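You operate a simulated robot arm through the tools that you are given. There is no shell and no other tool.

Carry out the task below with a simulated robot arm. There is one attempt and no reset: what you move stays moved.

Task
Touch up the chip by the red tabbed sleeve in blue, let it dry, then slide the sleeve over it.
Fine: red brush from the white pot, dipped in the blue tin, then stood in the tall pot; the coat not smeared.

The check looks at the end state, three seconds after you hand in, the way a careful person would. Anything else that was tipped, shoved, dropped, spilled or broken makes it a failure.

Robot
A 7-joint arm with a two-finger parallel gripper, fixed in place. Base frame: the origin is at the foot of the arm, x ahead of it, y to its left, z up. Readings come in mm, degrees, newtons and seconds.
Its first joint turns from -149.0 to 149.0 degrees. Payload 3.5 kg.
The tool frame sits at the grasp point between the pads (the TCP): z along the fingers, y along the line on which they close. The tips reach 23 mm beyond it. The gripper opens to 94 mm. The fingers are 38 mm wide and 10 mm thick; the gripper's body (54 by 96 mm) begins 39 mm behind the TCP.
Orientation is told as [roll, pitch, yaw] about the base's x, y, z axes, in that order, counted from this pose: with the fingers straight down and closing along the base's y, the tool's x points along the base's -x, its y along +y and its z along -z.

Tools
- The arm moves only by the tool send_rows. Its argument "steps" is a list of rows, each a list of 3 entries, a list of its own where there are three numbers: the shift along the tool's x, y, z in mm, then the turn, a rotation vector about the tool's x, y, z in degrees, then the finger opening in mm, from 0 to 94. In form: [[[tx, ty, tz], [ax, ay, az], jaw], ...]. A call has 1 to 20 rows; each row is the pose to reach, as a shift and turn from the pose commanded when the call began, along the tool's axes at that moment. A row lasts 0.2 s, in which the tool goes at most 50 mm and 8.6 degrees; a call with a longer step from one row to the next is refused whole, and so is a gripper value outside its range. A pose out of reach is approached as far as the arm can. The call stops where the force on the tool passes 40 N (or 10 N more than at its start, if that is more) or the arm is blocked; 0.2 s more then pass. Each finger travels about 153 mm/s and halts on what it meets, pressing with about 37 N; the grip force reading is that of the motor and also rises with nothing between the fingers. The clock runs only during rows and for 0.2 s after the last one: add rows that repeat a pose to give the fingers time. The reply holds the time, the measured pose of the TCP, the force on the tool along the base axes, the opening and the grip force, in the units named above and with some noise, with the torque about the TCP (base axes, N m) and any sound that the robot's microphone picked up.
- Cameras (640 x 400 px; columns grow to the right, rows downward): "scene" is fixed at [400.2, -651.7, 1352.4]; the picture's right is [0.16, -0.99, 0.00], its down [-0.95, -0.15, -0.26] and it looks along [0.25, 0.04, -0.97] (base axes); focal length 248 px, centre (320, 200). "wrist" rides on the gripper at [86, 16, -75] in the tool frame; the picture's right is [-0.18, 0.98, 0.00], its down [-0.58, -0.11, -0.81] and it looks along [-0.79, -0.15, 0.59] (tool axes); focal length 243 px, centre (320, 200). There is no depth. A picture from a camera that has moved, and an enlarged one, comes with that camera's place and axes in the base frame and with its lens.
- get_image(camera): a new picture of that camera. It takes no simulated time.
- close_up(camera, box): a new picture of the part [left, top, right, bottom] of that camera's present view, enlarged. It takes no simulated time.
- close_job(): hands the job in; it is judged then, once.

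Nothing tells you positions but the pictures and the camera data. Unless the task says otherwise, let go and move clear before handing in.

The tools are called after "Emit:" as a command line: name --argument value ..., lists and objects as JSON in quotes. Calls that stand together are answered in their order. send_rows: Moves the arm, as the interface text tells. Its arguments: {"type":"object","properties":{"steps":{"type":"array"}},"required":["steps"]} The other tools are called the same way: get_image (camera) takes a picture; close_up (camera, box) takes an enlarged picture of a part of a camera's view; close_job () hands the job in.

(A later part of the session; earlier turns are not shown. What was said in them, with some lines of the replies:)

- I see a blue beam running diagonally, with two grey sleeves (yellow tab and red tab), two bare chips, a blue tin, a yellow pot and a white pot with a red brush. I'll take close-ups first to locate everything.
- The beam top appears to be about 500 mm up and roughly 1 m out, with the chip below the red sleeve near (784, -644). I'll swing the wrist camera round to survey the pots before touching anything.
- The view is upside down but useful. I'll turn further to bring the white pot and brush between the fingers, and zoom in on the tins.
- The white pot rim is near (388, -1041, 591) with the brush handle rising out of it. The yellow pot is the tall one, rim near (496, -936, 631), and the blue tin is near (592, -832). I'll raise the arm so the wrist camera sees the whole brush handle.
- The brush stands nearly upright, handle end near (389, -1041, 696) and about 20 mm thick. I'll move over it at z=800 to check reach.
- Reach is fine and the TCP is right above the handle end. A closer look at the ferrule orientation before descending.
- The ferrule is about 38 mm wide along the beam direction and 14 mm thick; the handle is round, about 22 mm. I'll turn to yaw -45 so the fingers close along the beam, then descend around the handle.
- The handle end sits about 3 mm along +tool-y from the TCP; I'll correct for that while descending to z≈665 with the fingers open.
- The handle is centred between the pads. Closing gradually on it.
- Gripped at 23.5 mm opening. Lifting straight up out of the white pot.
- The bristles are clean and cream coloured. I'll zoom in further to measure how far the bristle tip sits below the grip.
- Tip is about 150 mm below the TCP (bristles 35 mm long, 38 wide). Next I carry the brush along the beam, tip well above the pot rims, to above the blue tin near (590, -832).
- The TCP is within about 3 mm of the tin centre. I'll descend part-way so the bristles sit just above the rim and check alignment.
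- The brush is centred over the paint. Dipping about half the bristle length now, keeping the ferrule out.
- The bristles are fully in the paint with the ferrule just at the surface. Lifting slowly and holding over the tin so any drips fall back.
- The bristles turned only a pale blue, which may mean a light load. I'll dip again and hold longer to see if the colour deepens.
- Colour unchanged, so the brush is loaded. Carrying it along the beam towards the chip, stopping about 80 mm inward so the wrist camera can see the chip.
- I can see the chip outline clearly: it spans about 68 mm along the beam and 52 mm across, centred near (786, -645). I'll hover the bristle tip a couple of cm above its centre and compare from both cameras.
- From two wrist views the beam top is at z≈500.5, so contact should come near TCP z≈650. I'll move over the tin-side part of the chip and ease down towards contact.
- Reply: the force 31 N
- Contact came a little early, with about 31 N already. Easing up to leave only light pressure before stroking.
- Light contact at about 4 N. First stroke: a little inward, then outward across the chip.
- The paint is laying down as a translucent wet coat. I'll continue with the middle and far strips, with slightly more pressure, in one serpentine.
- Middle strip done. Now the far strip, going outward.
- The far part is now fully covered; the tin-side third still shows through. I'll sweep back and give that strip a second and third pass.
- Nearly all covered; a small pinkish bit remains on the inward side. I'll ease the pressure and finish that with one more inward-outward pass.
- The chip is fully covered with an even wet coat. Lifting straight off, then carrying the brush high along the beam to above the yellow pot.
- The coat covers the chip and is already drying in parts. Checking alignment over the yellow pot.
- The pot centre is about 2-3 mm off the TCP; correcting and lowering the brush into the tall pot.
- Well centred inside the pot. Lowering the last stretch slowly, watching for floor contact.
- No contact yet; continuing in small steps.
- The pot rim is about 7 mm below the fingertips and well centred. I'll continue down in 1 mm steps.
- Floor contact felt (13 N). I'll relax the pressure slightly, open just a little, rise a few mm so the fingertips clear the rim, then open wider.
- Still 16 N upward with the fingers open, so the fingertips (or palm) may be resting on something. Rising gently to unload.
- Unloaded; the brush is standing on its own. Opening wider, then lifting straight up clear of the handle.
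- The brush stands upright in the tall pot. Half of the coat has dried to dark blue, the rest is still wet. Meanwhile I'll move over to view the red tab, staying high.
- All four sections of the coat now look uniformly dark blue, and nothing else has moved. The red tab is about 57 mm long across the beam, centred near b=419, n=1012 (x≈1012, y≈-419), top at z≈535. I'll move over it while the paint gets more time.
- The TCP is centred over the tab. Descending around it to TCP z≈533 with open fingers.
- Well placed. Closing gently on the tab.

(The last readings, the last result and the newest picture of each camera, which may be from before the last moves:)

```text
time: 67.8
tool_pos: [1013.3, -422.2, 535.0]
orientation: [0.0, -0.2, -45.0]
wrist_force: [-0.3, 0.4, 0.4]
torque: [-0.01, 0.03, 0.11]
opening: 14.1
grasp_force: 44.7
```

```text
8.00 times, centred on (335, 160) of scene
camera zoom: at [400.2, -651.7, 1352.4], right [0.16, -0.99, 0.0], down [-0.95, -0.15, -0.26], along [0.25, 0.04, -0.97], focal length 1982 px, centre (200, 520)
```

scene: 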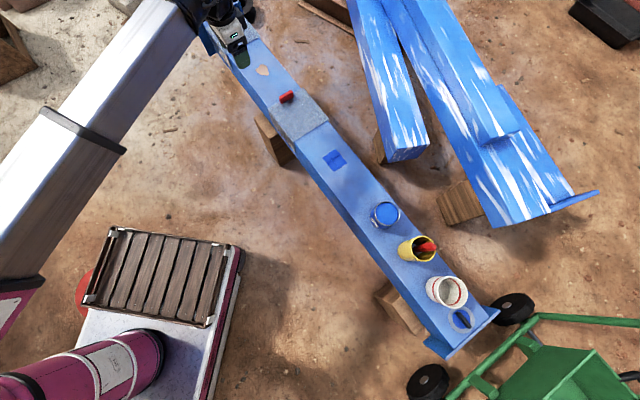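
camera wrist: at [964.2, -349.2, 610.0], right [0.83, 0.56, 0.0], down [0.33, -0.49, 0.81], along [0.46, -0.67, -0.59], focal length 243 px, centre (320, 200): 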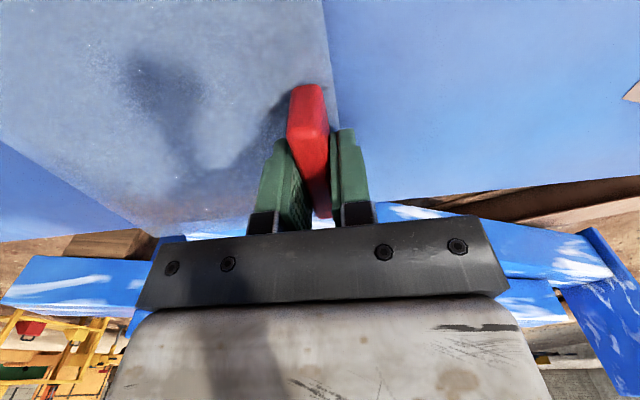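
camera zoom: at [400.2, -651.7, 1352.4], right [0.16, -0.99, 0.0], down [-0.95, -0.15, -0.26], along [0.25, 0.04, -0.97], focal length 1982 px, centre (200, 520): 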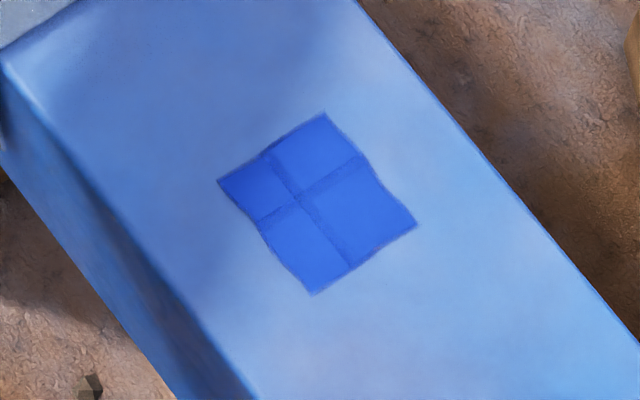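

The tab is gripped. The coat is all dark now, but I'll give it plenty of extra drying time before sliding.

Emit:
send_rows --steps '[[[0, 0, 0], [0, 0, 0], 4], [[0, 0, 0], [0, 0, 0], 4], [[0, 0, 0], [0, 0, 0], 4], [[0, 0, 0], [0, 0, 0], 4], [[0, 0, 0], [0, 0, 0], 4], [[0, 0, 0], [0, 0, 0], 4], [[0, 0, 0], [0, 0, 0], 4], [[0, 0, 0], [0, 0, 0], 4], [[0, 0, 0], [0, 0, 0], 4], [[0, 0, 0], [0, 0, 0], 4], [[0, 0, 0], [0, 0, 0], 4], [[0, 0, 0], [0, 0, 0], 4], [[0, 0, 0], [0, 0, 0], 4], [[0, 0, 0], [0, 0, 0], 4], [[0, 0, 0], [0, 0, 0], 4], [[0, 0, 0], [0, 0, 0], 4], [[0, 0, 0], [0, 0, 0], 4], [[0, 0, 0], [0, 0, 0], 4], [[0, 0, 0], [0, 0, 0], 4], [[0, 0, 0], [0, 0, 0], 4]]'

Emit:
send_rows --steps '[[[0, 0, 0], [0, 0, 0], 4], [[0, 0, 0], [0, 0, 0], 4], [[0, 0, 0], [0, 0, 0], 4], [[0, 0, 0], [0, 0, 0], 4], [[0, 0, 0], [0, 0, 0], 4], [[0, 0, 0], [0, 0, 0], 4], [[0, 0, 0], [0, 0, 0], 4], [[0, 0, 0], [0, 0, 0], 4], [[0, 0, 0], [0, 0, 0], 4], [[0, 0, 0], [0, 0, 0], 4], [[0, 0, 0], [0, 0, 0], 4], [[0, 0, 0], [0, 0, 0], 4], [[0, 0, 0], [0, 0, 0], 4], [[0, 0, 0], [0, 0, 0], 4], [[0, 0, 0], [0, 0, 0], 4], [[0, 0, 0], [0, 0, 0], 4], [[0, 0, 0], [0, 0, 0], 4], [[0, 0, 0], [0, 0, 0], 4], [[0, 0, 0], [0, 0, 0], 4], [[0, 0, 0], [0, 0, 0], 4]]'

Emit:
send_rows --steps '[[[0, 0, 0], [0, 0, 0], 4], [[0, 0, 0], [0, 0, 0], 4], [[0, 0, 0], [0, 0, 0], 4], [[0, 0, 0], [0, 0, 0], 4], [[0, 0, 0], [0, 0, 0], 4], [[0, 0, 0], [0, 0, 0], 4], [[0, 0, 0], [0, 0, 0], 4], [[0, 0, 0], [0, 0, 0], 4], [[0, 0, 0], [0, 0, 0], 4], [[0, 0, 0], [0, 0, 0], 4], [[0, 0, 0], [0, 0, 0], 4], [[0, 0, 0], [0, 0, 0], 4], [[0, 0, 0], [0, 0, 0], 4], [[0, 0, 0], [0, 0, 0], 4], [[0, 0, 0], [0, 0, 0], 4], [[0, 0, 0], [0, 0, 0], 4], [[0, 0, 0], [0, 0, 0], 4], [[0, 0, 0], [0, 0, 0], 4], [[0, 0, 0], [0, 0, 0], 4], [[0, 0, 0], [0, 0, 0], 4]]'

Emit:
close_up --camera "scene" --box '[295, 135, 375, 185]'

```text
time: 72.0
tool_pos: [1013.0, -421.2, 533.6]
orientation: [0.0, -0.1, -45.0]
wrist_force: [0.2, 0.4, 0.5]
torque: [0.01, 0.02, 0.09]
opening: 13.6
grasp_force: 45.6
```

```text
time: 76.2
tool_pos: [1013.0, -422.1, 534.6]
orientation: [0.0, -0.1, -45.1]
wrist_force: [-1.3, 0.1, -0.1]
torque: [0.0, -0.05, 0.12]
opening: 13.7
grasp_force: 44.9
```

```text
time: 80.4
tool_pos: [1012.7, -421.6, 534.2]
orientation: [0.0, -0.1, -45.0]
wrist_force: [0.4, 1.0, 0.7]
torque: [0.0, -0.03, 0.12]
opening: 13.9
grasp_force: 45.3
```

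```text
8.00 times, centred on (335, 160) of scene
camera zoom: at [400.2, -651.7, 1352.4], right [0.16, -0.99, 0.0], down [-0.95, -0.15, -0.26], along [0.25, 0.04, -0.97], focal length 1982 px, centre (200, 520)
```

zoom: 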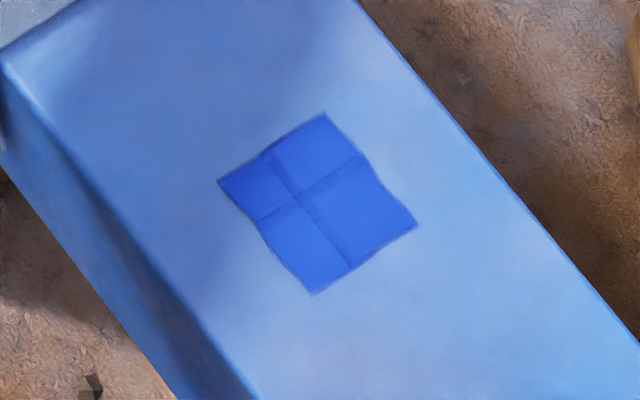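

The colour has been unchanged for over 12 s, so it looks dry. Starting with a small test slide of the sleeve to check friction.

Emit:
send_rows --steps '[[[0, -1.5, 0], [0, 0, 0], 4], [[0, -4, 0], [0, 0, 0], 4], [[0, -7, 0], [0, 0, 0], 4], [[0, -10, 0], [0, 0, 0], 4]]'

Emit:
close_up --camera "scene" --box '[240, 60, 360, 190]'

Emit:
get_image --camera "wrist"

```text
time: 81.4
tool_pos: [1005.9, -428.5, 533.6]
orientation: [0.1, 0.0, -45.0]
wrist_force: [1.4, -0.9, -0.6]
torque: [0.18, 0.19, 0.1]
opening: 13.8
grasp_force: 45.3
```

```text
3.08 times, centred on (300, 125) of scene
camera zoom: at [400.2, -651.7, 1352.4], right [0.16, -0.99, 0.0], down [-0.95, -0.15, -0.26], along [0.25, 0.04, -0.97], focal length 762 px, centre (382, 431)
```

zoom: 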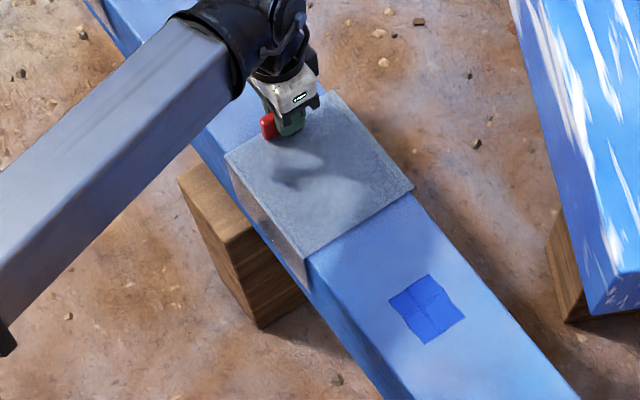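

```text
taken
camera wrist: at [957.3, -356.2, 610.0], right [0.83, 0.56, 0.0], down [0.33, -0.49, 0.81], along [0.46, -0.67, -0.59], focal length 243 px, centre (320, 200)
```

wrist: 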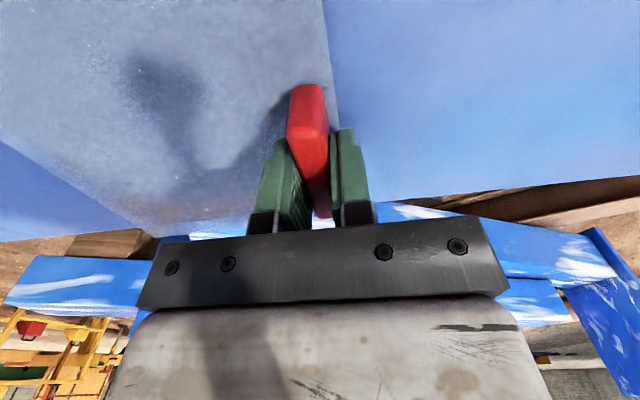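

The sleeve glides with very little force. Sliding a further 90 mm, still short of the coat, then I'll recheck.

Emit:
send_rows --steps '[[[0, -3, 0], [0, 0, 0], 4], [[0, -8, 0], [0, 0, 0], 4], [[0, -14, 0], [0, 0, 0], 4], [[0, -20, 0], [0, 0, 0], 4], [[0, -26, 0], [0, 0, 0], 4], [[0, -32, 0], [0, 0, 0], 4], [[0, -38, 0], [0, 0, 0], 4], [[0, -44, 0], [0, 0, 0], 4], [[0, -50, 0], [0, 0, 0], 4], [[0, -56, 0], [0, 0, 0], 4], [[0, -62, 0], [0, 0, 0], 4], [[0, -68, 0], [0, 0, 0], 4], [[0, -74, 0], [0, 0, 0], 4], [[0, -80, 0], [0, 0, 0], 4], [[0, -86, 0], [0, 0, 0], 4], [[0, -90, 0], [0, 0, 0], 4], [[0, -90, 0], [0, 0, 0], 4]]'

Emit:
close_up --camera "scene" --box '[260, 80, 380, 200]'

Emit:
get_image --camera "wrist"

```text
time: 85.0
tool_pos: [942.0, -493.1, 534.5]
orientation: [0.0, -0.2, -45.0]
wrist_force: [13.1, -12.5, -3.8]
torque: [-0.36, -0.37, 0.06]
opening: 13.8
grasp_force: 44.7
```

```text
3.33 times, centred on (320, 140) of scene
camera zoom: at [400.2, -651.7, 1352.4], right [0.16, -0.99, 0.0], down [-0.95, -0.15, -0.26], along [0.25, 0.04, -0.97], focal length 826 px, centre (320, 400)
```

zoom: 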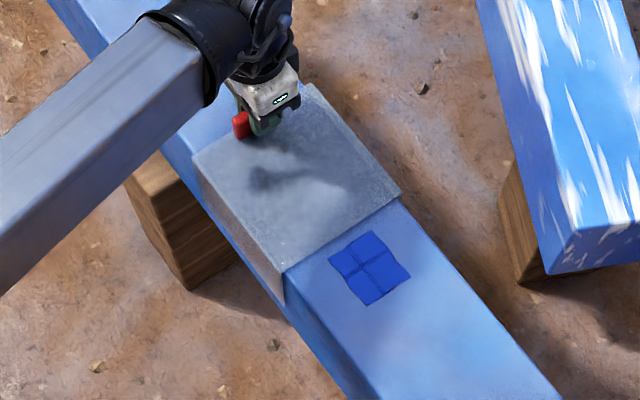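

```text
taken
camera wrist: at [893.7, -419.6, 609.9], right [0.83, 0.56, 0.0], down [0.33, -0.49, 0.81], along [0.46, -0.67, -0.59], focal length 243 px, centre (320, 200)
```

wrist: 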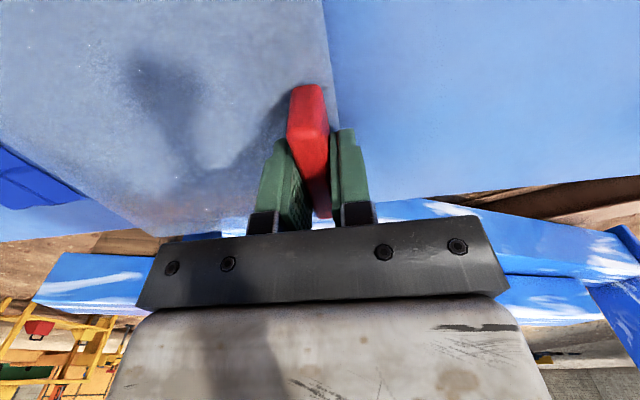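

A sideways force of about 18 N built up, so the beam runs slightly off my line. I'll relieve it by easing outward 1.5 mm before going on; the coat still looks dry.

Emit:
send_rows --steps '[[[-0.8, 0, 0], [0, 0, 0], 4], [[-1.5, 0, 0], [0, 0, 0], 4], [[-1.5, 0, 0], [0, 0, 0], 4]]'

Emit:
close_up --camera "scene" --box '[300, 135, 380, 185]'

```text
time: 85.8
tool_pos: [942.5, -492.8, 535.3]
orientation: [-0.1, -0.1, -45.0]
wrist_force: [3.0, -2.8, -9.5]
torque: [-1.06, -1.06, 0.05]
opening: 13.3
grasp_force: 44.8
```

```text
8.00 times, centred on (340, 160) of scene
camera zoom: at [400.2, -651.7, 1352.4], right [0.16, -0.99, 0.0], down [-0.95, -0.15, -0.26], along [0.25, 0.04, -0.97], focal length 1982 px, centre (160, 520)
```

zoom: 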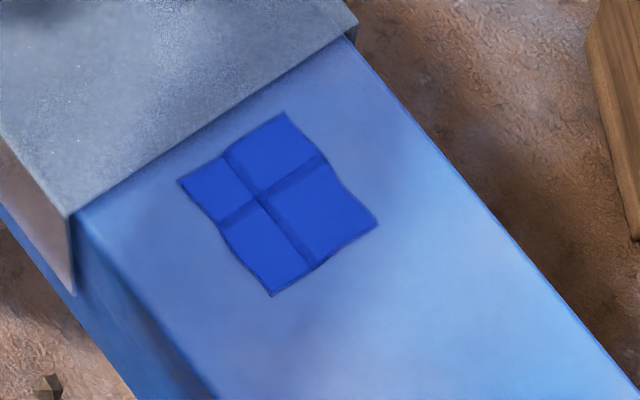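

Releasing the stored side load: I'll open the fingers slightly so the sleeve can settle on the beam, and then push the tab along loosely rather than gripping it.

Emit:
send_rows --steps '[[[-1.5, 0, 0], [0, 0, 0], 12], [[-1.5, 0, 0], [0, 0, 0], 16], [[-1.5, 0, 0], [0, 0, 0], 20], [[-1.5, 0, 0], [0, 0, 0], 24], [[-1.5, 0, 0], [0, 0, 0], 24], [[-1.5, 0, 0], [0, 0, 0], 24]]'

Emit:
get_image --camera "wrist"

Emit:
close_up --camera "scene" --box '[260, 80, 380, 200]'

```text
time: 87.2
tool_pos: [942.9, -495.1, 535.0]
orientation: [-0.1, 0.0, -45.0]
wrist_force: [0.0, 0.4, -0.6]
torque: [0.01, 0.02, -0.02]
opening: 24.0
grasp_force: 0.0
```

```text
taken
camera wrist: at [895.0, -421.4, 610.7], right [0.83, 0.56, 0.0], down [0.33, -0.49, 0.81], along [0.46, -0.67, -0.59], focal length 243 px, centre (320, 200)
```

wrist: 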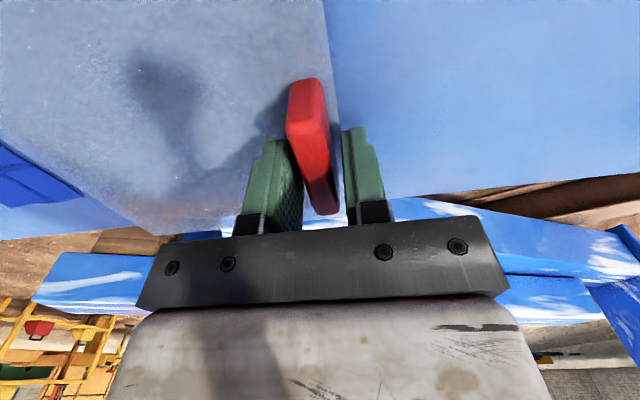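

```text
3.33 times, centred on (320, 140) of scene
camera zoom: at [400.2, -651.7, 1352.4], right [0.16, -0.99, 0.0], down [-0.95, -0.15, -0.26], along [0.25, 0.04, -0.97], focal length 826 px, centre (320, 400)
```

zoom: 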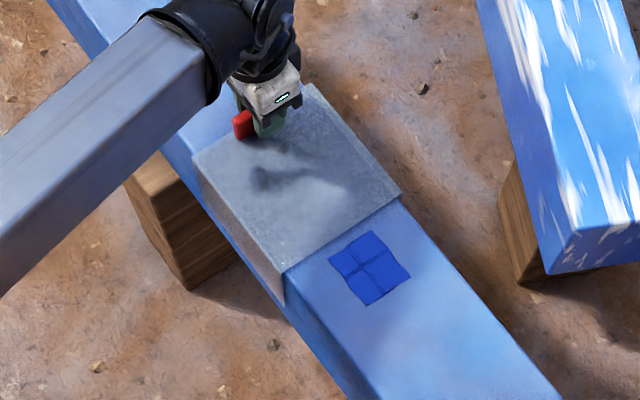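

All forces are now zero and the sleeve sits square. Pushing the tab loosely along the beam for the next 70 mm.

Emit:
send_rows --steps '[[[0, -2, 0], [0, 0, 0], 20], [[0, -5, 0], [0, 0, 0], 20], [[0, -9, 0], [0, 0, 0], 20], [[0, -14, 0], [0, 0, 0], 20], [[0, -19, 0], [0, 0, 0], 20], [[0, -24, 0], [0, 0, 0], 20], [[0, -29, 0], [0, 0, 0], 20], [[0, -34, 0], [0, 0, 0], 20], [[0, -39, 0], [0, 0, 0], 20], [[0, -44, 0], [0, 0, 0], 20], [[0, -49, 0], [0, 0, 0], 20], [[0, -54, 0], [0, 0, 0], 20], [[0, -59, 0], [0, 0, 0], 20], [[0, -64, 0], [0, 0, 0], 20], [[0, -69, 0], [0, 0, 0], 20]]'

Emit:
get_image --camera "wrist"

Emit:
close_up --camera "scene" --box '[280, 90, 400, 210]'

```text
time: 90.4
tool_pos: [895.4, -543.7, 533.6]
orientation: [0.0, -0.1, -44.9]
wrist_force: [0.8, 0.4, 0.6]
torque: [0.03, 0.0, 0.04]
opening: 20.2
grasp_force: 0.4
```

```text
taken
camera wrist: at [846.9, -470.4, 609.4], right [0.83, 0.56, 0.0], down [0.33, -0.49, 0.81], along [0.46, -0.67, -0.59], focal length 243 px, centre (320, 200)
```

wrist: 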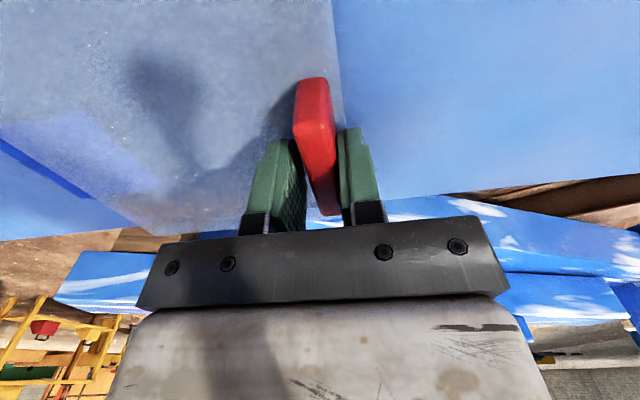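

```text
3.33 times, centred on (340, 150) of scene
camera zoom: at [400.2, -651.7, 1352.4], right [0.16, -0.99, 0.0], down [-0.95, -0.15, -0.26], along [0.25, 0.04, -0.97], focal length 826 px, centre (253, 367)
```

zoom: 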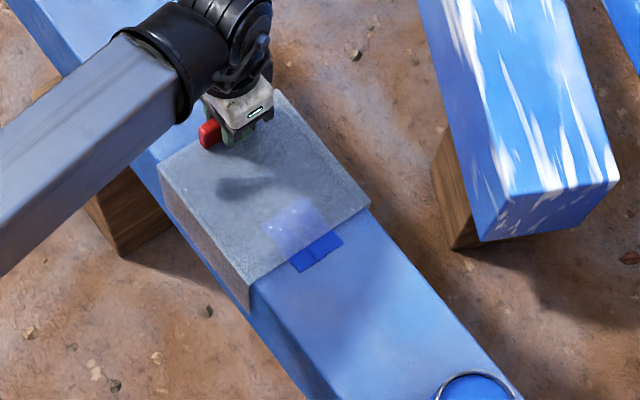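

Sliding smoothly with no force; the coat shows faintly through the translucent sleeve and is undisturbed. Continuing another 60 mm.

Emit:
send_rows --steps '[[[0, -3, 0], [0, 0, 0], 20], [[0, -8, 0], [0, 0, 0], 20], [[0, -13, 0], [0, 0, 0], 20], [[0, -18, 0], [0, 0, 0], 20], [[0, -23, 0], [0, 0, 0], 20], [[0, -28, 0], [0, 0, 0], 20], [[0, -33, 0], [0, 0, 0], 20], [[0, -38, 0], [0, 0, 0], 20], [[0, -43, 0], [0, 0, 0], 20], [[0, -48, 0], [0, 0, 0], 20], [[0, -53, 0], [0, 0, 0], 20], [[0, -57, 0], [0, 0, 0], 20], [[0, -60, 0], [0, 0, 0], 20], [[0, -60, 0], [0, 0, 0], 20]]'

Emit:
get_image --camera "wrist"

Emit:
close_up --camera "scene" --box '[280, 110, 400, 210]'

```text
time: 93.4
tool_pos: [853.9, -586.6, 533.6]
orientation: [-0.1, -0.2, -45.0]
wrist_force: [-0.6, 0.5, -0.2]
torque: [-0.04, 0.01, -0.03]
opening: 20.0
grasp_force: 0.1
```

```text
taken
camera wrist: at [804.5, -513.0, 609.0], right [0.83, 0.56, 0.0], down [0.33, -0.49, 0.81], along [0.46, -0.67, -0.59], focal length 243 px, centre (320, 200)
```

wrist: 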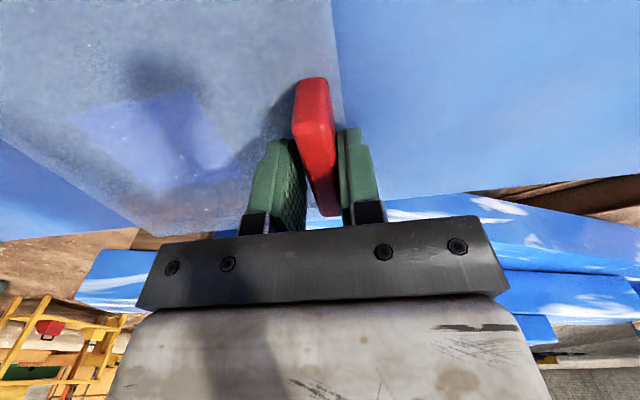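

```text
4.00 times, centred on (340, 160) of scene
camera zoom: at [400.2, -651.7, 1352.4], right [0.16, -0.99, 0.0], down [-0.95, -0.15, -0.26], along [0.25, 0.04, -0.97], focal length 991 px, centre (240, 360)
```

zoom: 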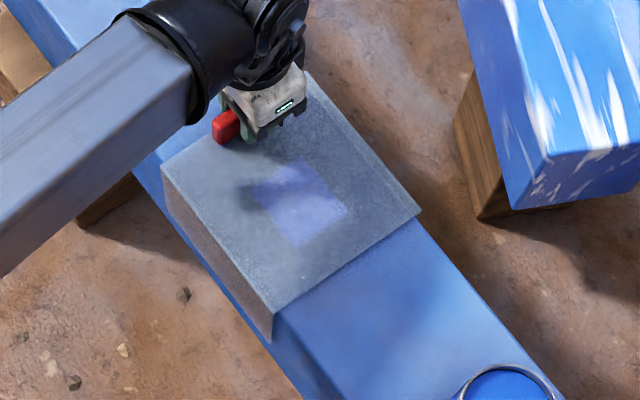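

The whole coat is under the sleeve; its centre is about 15 mm short of being centred. Pushing the last 15 mm.

Emit:
send_rows --steps '[[[0, -3, 0], [0, 0, 0], 20], [[0, -7, 0], [0, 0, 0], 20], [[0, -11, 0], [0, 0, 0], 20], [[0, -14, 0], [0, 0, 0], 20], [[0, -15, 0], [0, 0, 0], 20], [[0, -15, 0], [0, 0, 0], 20]]'

Emit:
close_up --camera "scene" --box '[280, 110, 400, 210]'

Emit:
get_image --camera "wrist"

```text
time: 94.8
tool_pos: [842.3, -594.5, 533.9]
orientation: [0.1, -0.1, -45.0]
wrist_force: [1.2, 1.5, -1.3]
torque: [0.02, 0.01, 0.04]
opening: 21.0
grasp_force: 0.9
```

```text
4.00 times, centred on (340, 160) of scene
camera zoom: at [400.2, -651.7, 1352.4], right [0.16, -0.99, 0.0], down [-0.95, -0.15, -0.26], along [0.25, 0.04, -0.97], focal length 991 px, centre (240, 360)
```

zoom: 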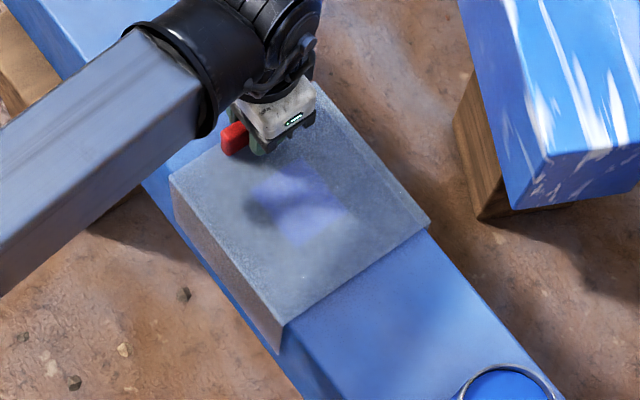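

```text
taken
camera wrist: at [793.8, -522.7, 609.9], right [0.83, 0.56, 0.0], down [0.33, -0.49, 0.81], along [0.46, -0.67, -0.59], focal length 243 px, centre (320, 200)
```

wrist: 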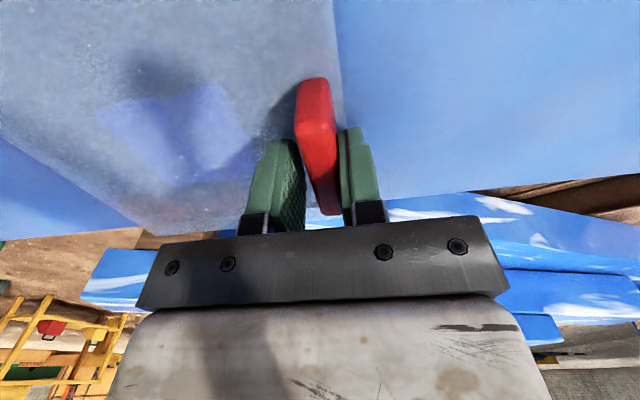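

The sleeve is now centred over the coat. Opening the fingers and lifting clear.

Emit:
send_rows --steps '[[[0, 0, 0], [0, 0, 0], 26], [[0, 0, 0], [0, 0, 0], 36], [[0, 0, 0], [0, 0, 0], 48], [[0, 0, -8], [0, 0, 0], 56], [[0, 0, -25], [0, 0, 0], 60], [[0, 0, -55], [0, 0, 0], 60], [[10, 0, -95], [0, 0, 0], 60], [[35, 0, -135], [0, 0, 0], 60], [[70, 0, -170], [0, 0, 0], 60], [[110, 0, -200], [0, 0, 0], 60], [[150, 0, -225], [0, 0, 0], 60], [[190, 0, -245], [0, 0, 0], 60], [[230, 0, -260], [0, 0, 0], 60], [[265, 0, -270], [0, 0, 0], 60], [[300, 0, -280], [0, 0, 0], 60], [[300, 0, -280], [0, 0, 0], 60]]'

Emit:
get_image --camera "scene"

Emit:
close_up --camera "scene" --box '[280, 110, 400, 210]'

Emit:
close_up --camera "scene" --box '[380, 180, 500, 340]'

Emit:
get_image --camera "wrist"

```text
time: 98.2
tool_pos: [632.1, -383.0, 809.7]
orientation: [-0.1, 0.0, -45.1]
wrist_force: [0.1, -0.2, 0.0]
torque: [-0.01, -0.03, 0.01]
opening: 60.4
grasp_force: 0.1
```

```text
taken
```

scene: 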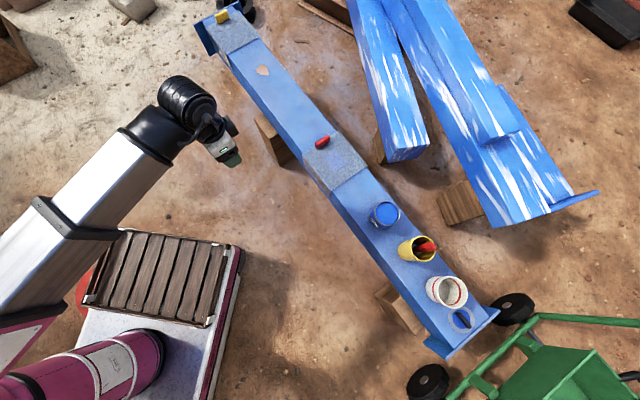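

```text
4.00 times, centred on (340, 160) of scene
camera zoom: at [400.2, -651.7, 1352.4], right [0.16, -0.99, 0.0], down [-0.95, -0.15, -0.26], along [0.25, 0.04, -0.97], focal length 991 px, centre (240, 360)
```

zoom: 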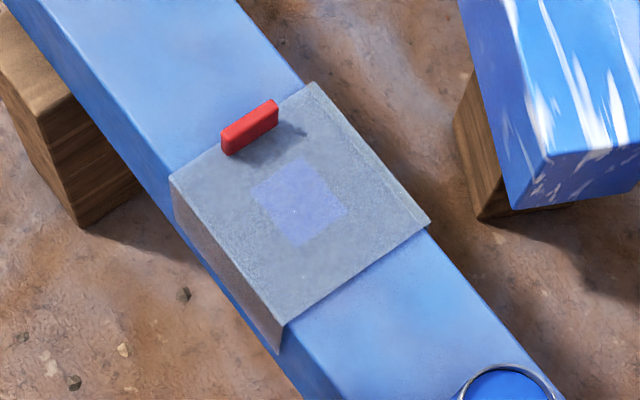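

```text
2.50 times, centred on (440, 260) of scene
camera zoom: at [400.2, -651.7, 1352.4], right [0.16, -0.99, 0.0], down [-0.95, -0.15, -0.26], along [0.25, 0.04, -0.97], focal length 619 px, centre (20, 50)
```

zoom: 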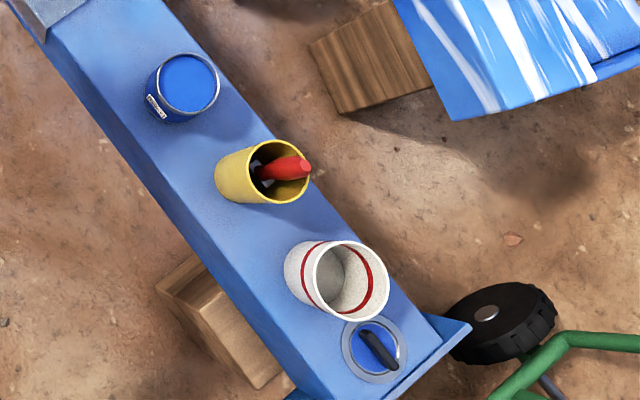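

```text
taken
camera wrist: at [583.1, -309.3, 886.9], right [0.83, 0.56, 0.0], down [0.33, -0.49, 0.81], along [0.46, -0.67, -0.59], focal length 243 px, centre (320, 200)
```

wrist: 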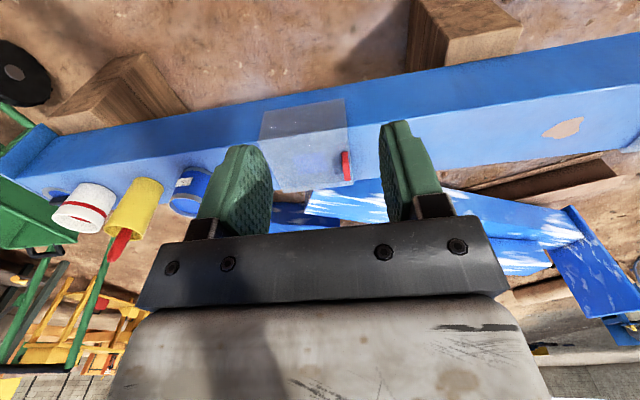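

The red-tabbed sleeve is centred over the dry, unsmeared coat. The brush stands in the tall yellow pot, the other pots are where they were, and the arm is clear, so I'm handing in.

Emit:
close_job

```text
The job is handed in.
```

The chip by the red tabbed sleeve is painted blue, and the sleeve now sits centred over it. I handed the job in with the arm moved clear. No result from the check has come back.

- **Painting:** I took the red brush from the white pot, dipped it in the blue tin, and went over the chip until none of the bare patch showed.
- **Drying:** I waited about 38 seconds after the last stroke before moving the sleeve. The coat's colour had been steady for about 12 seconds by then.
- **Brush:** It is standing upright in the tall yellow pot.
- **Sleeve:** A side load built up partway through the slide, so I let go of the tab and pushed it the rest of the way. The coat shows through the sleeve, in the same place and shape as before.

The blue patch reaches a little past the chip's edges onto the beam, and the sleeve covers all of it. In the last pictures the pots, the tin and the other sleeve were where they started.
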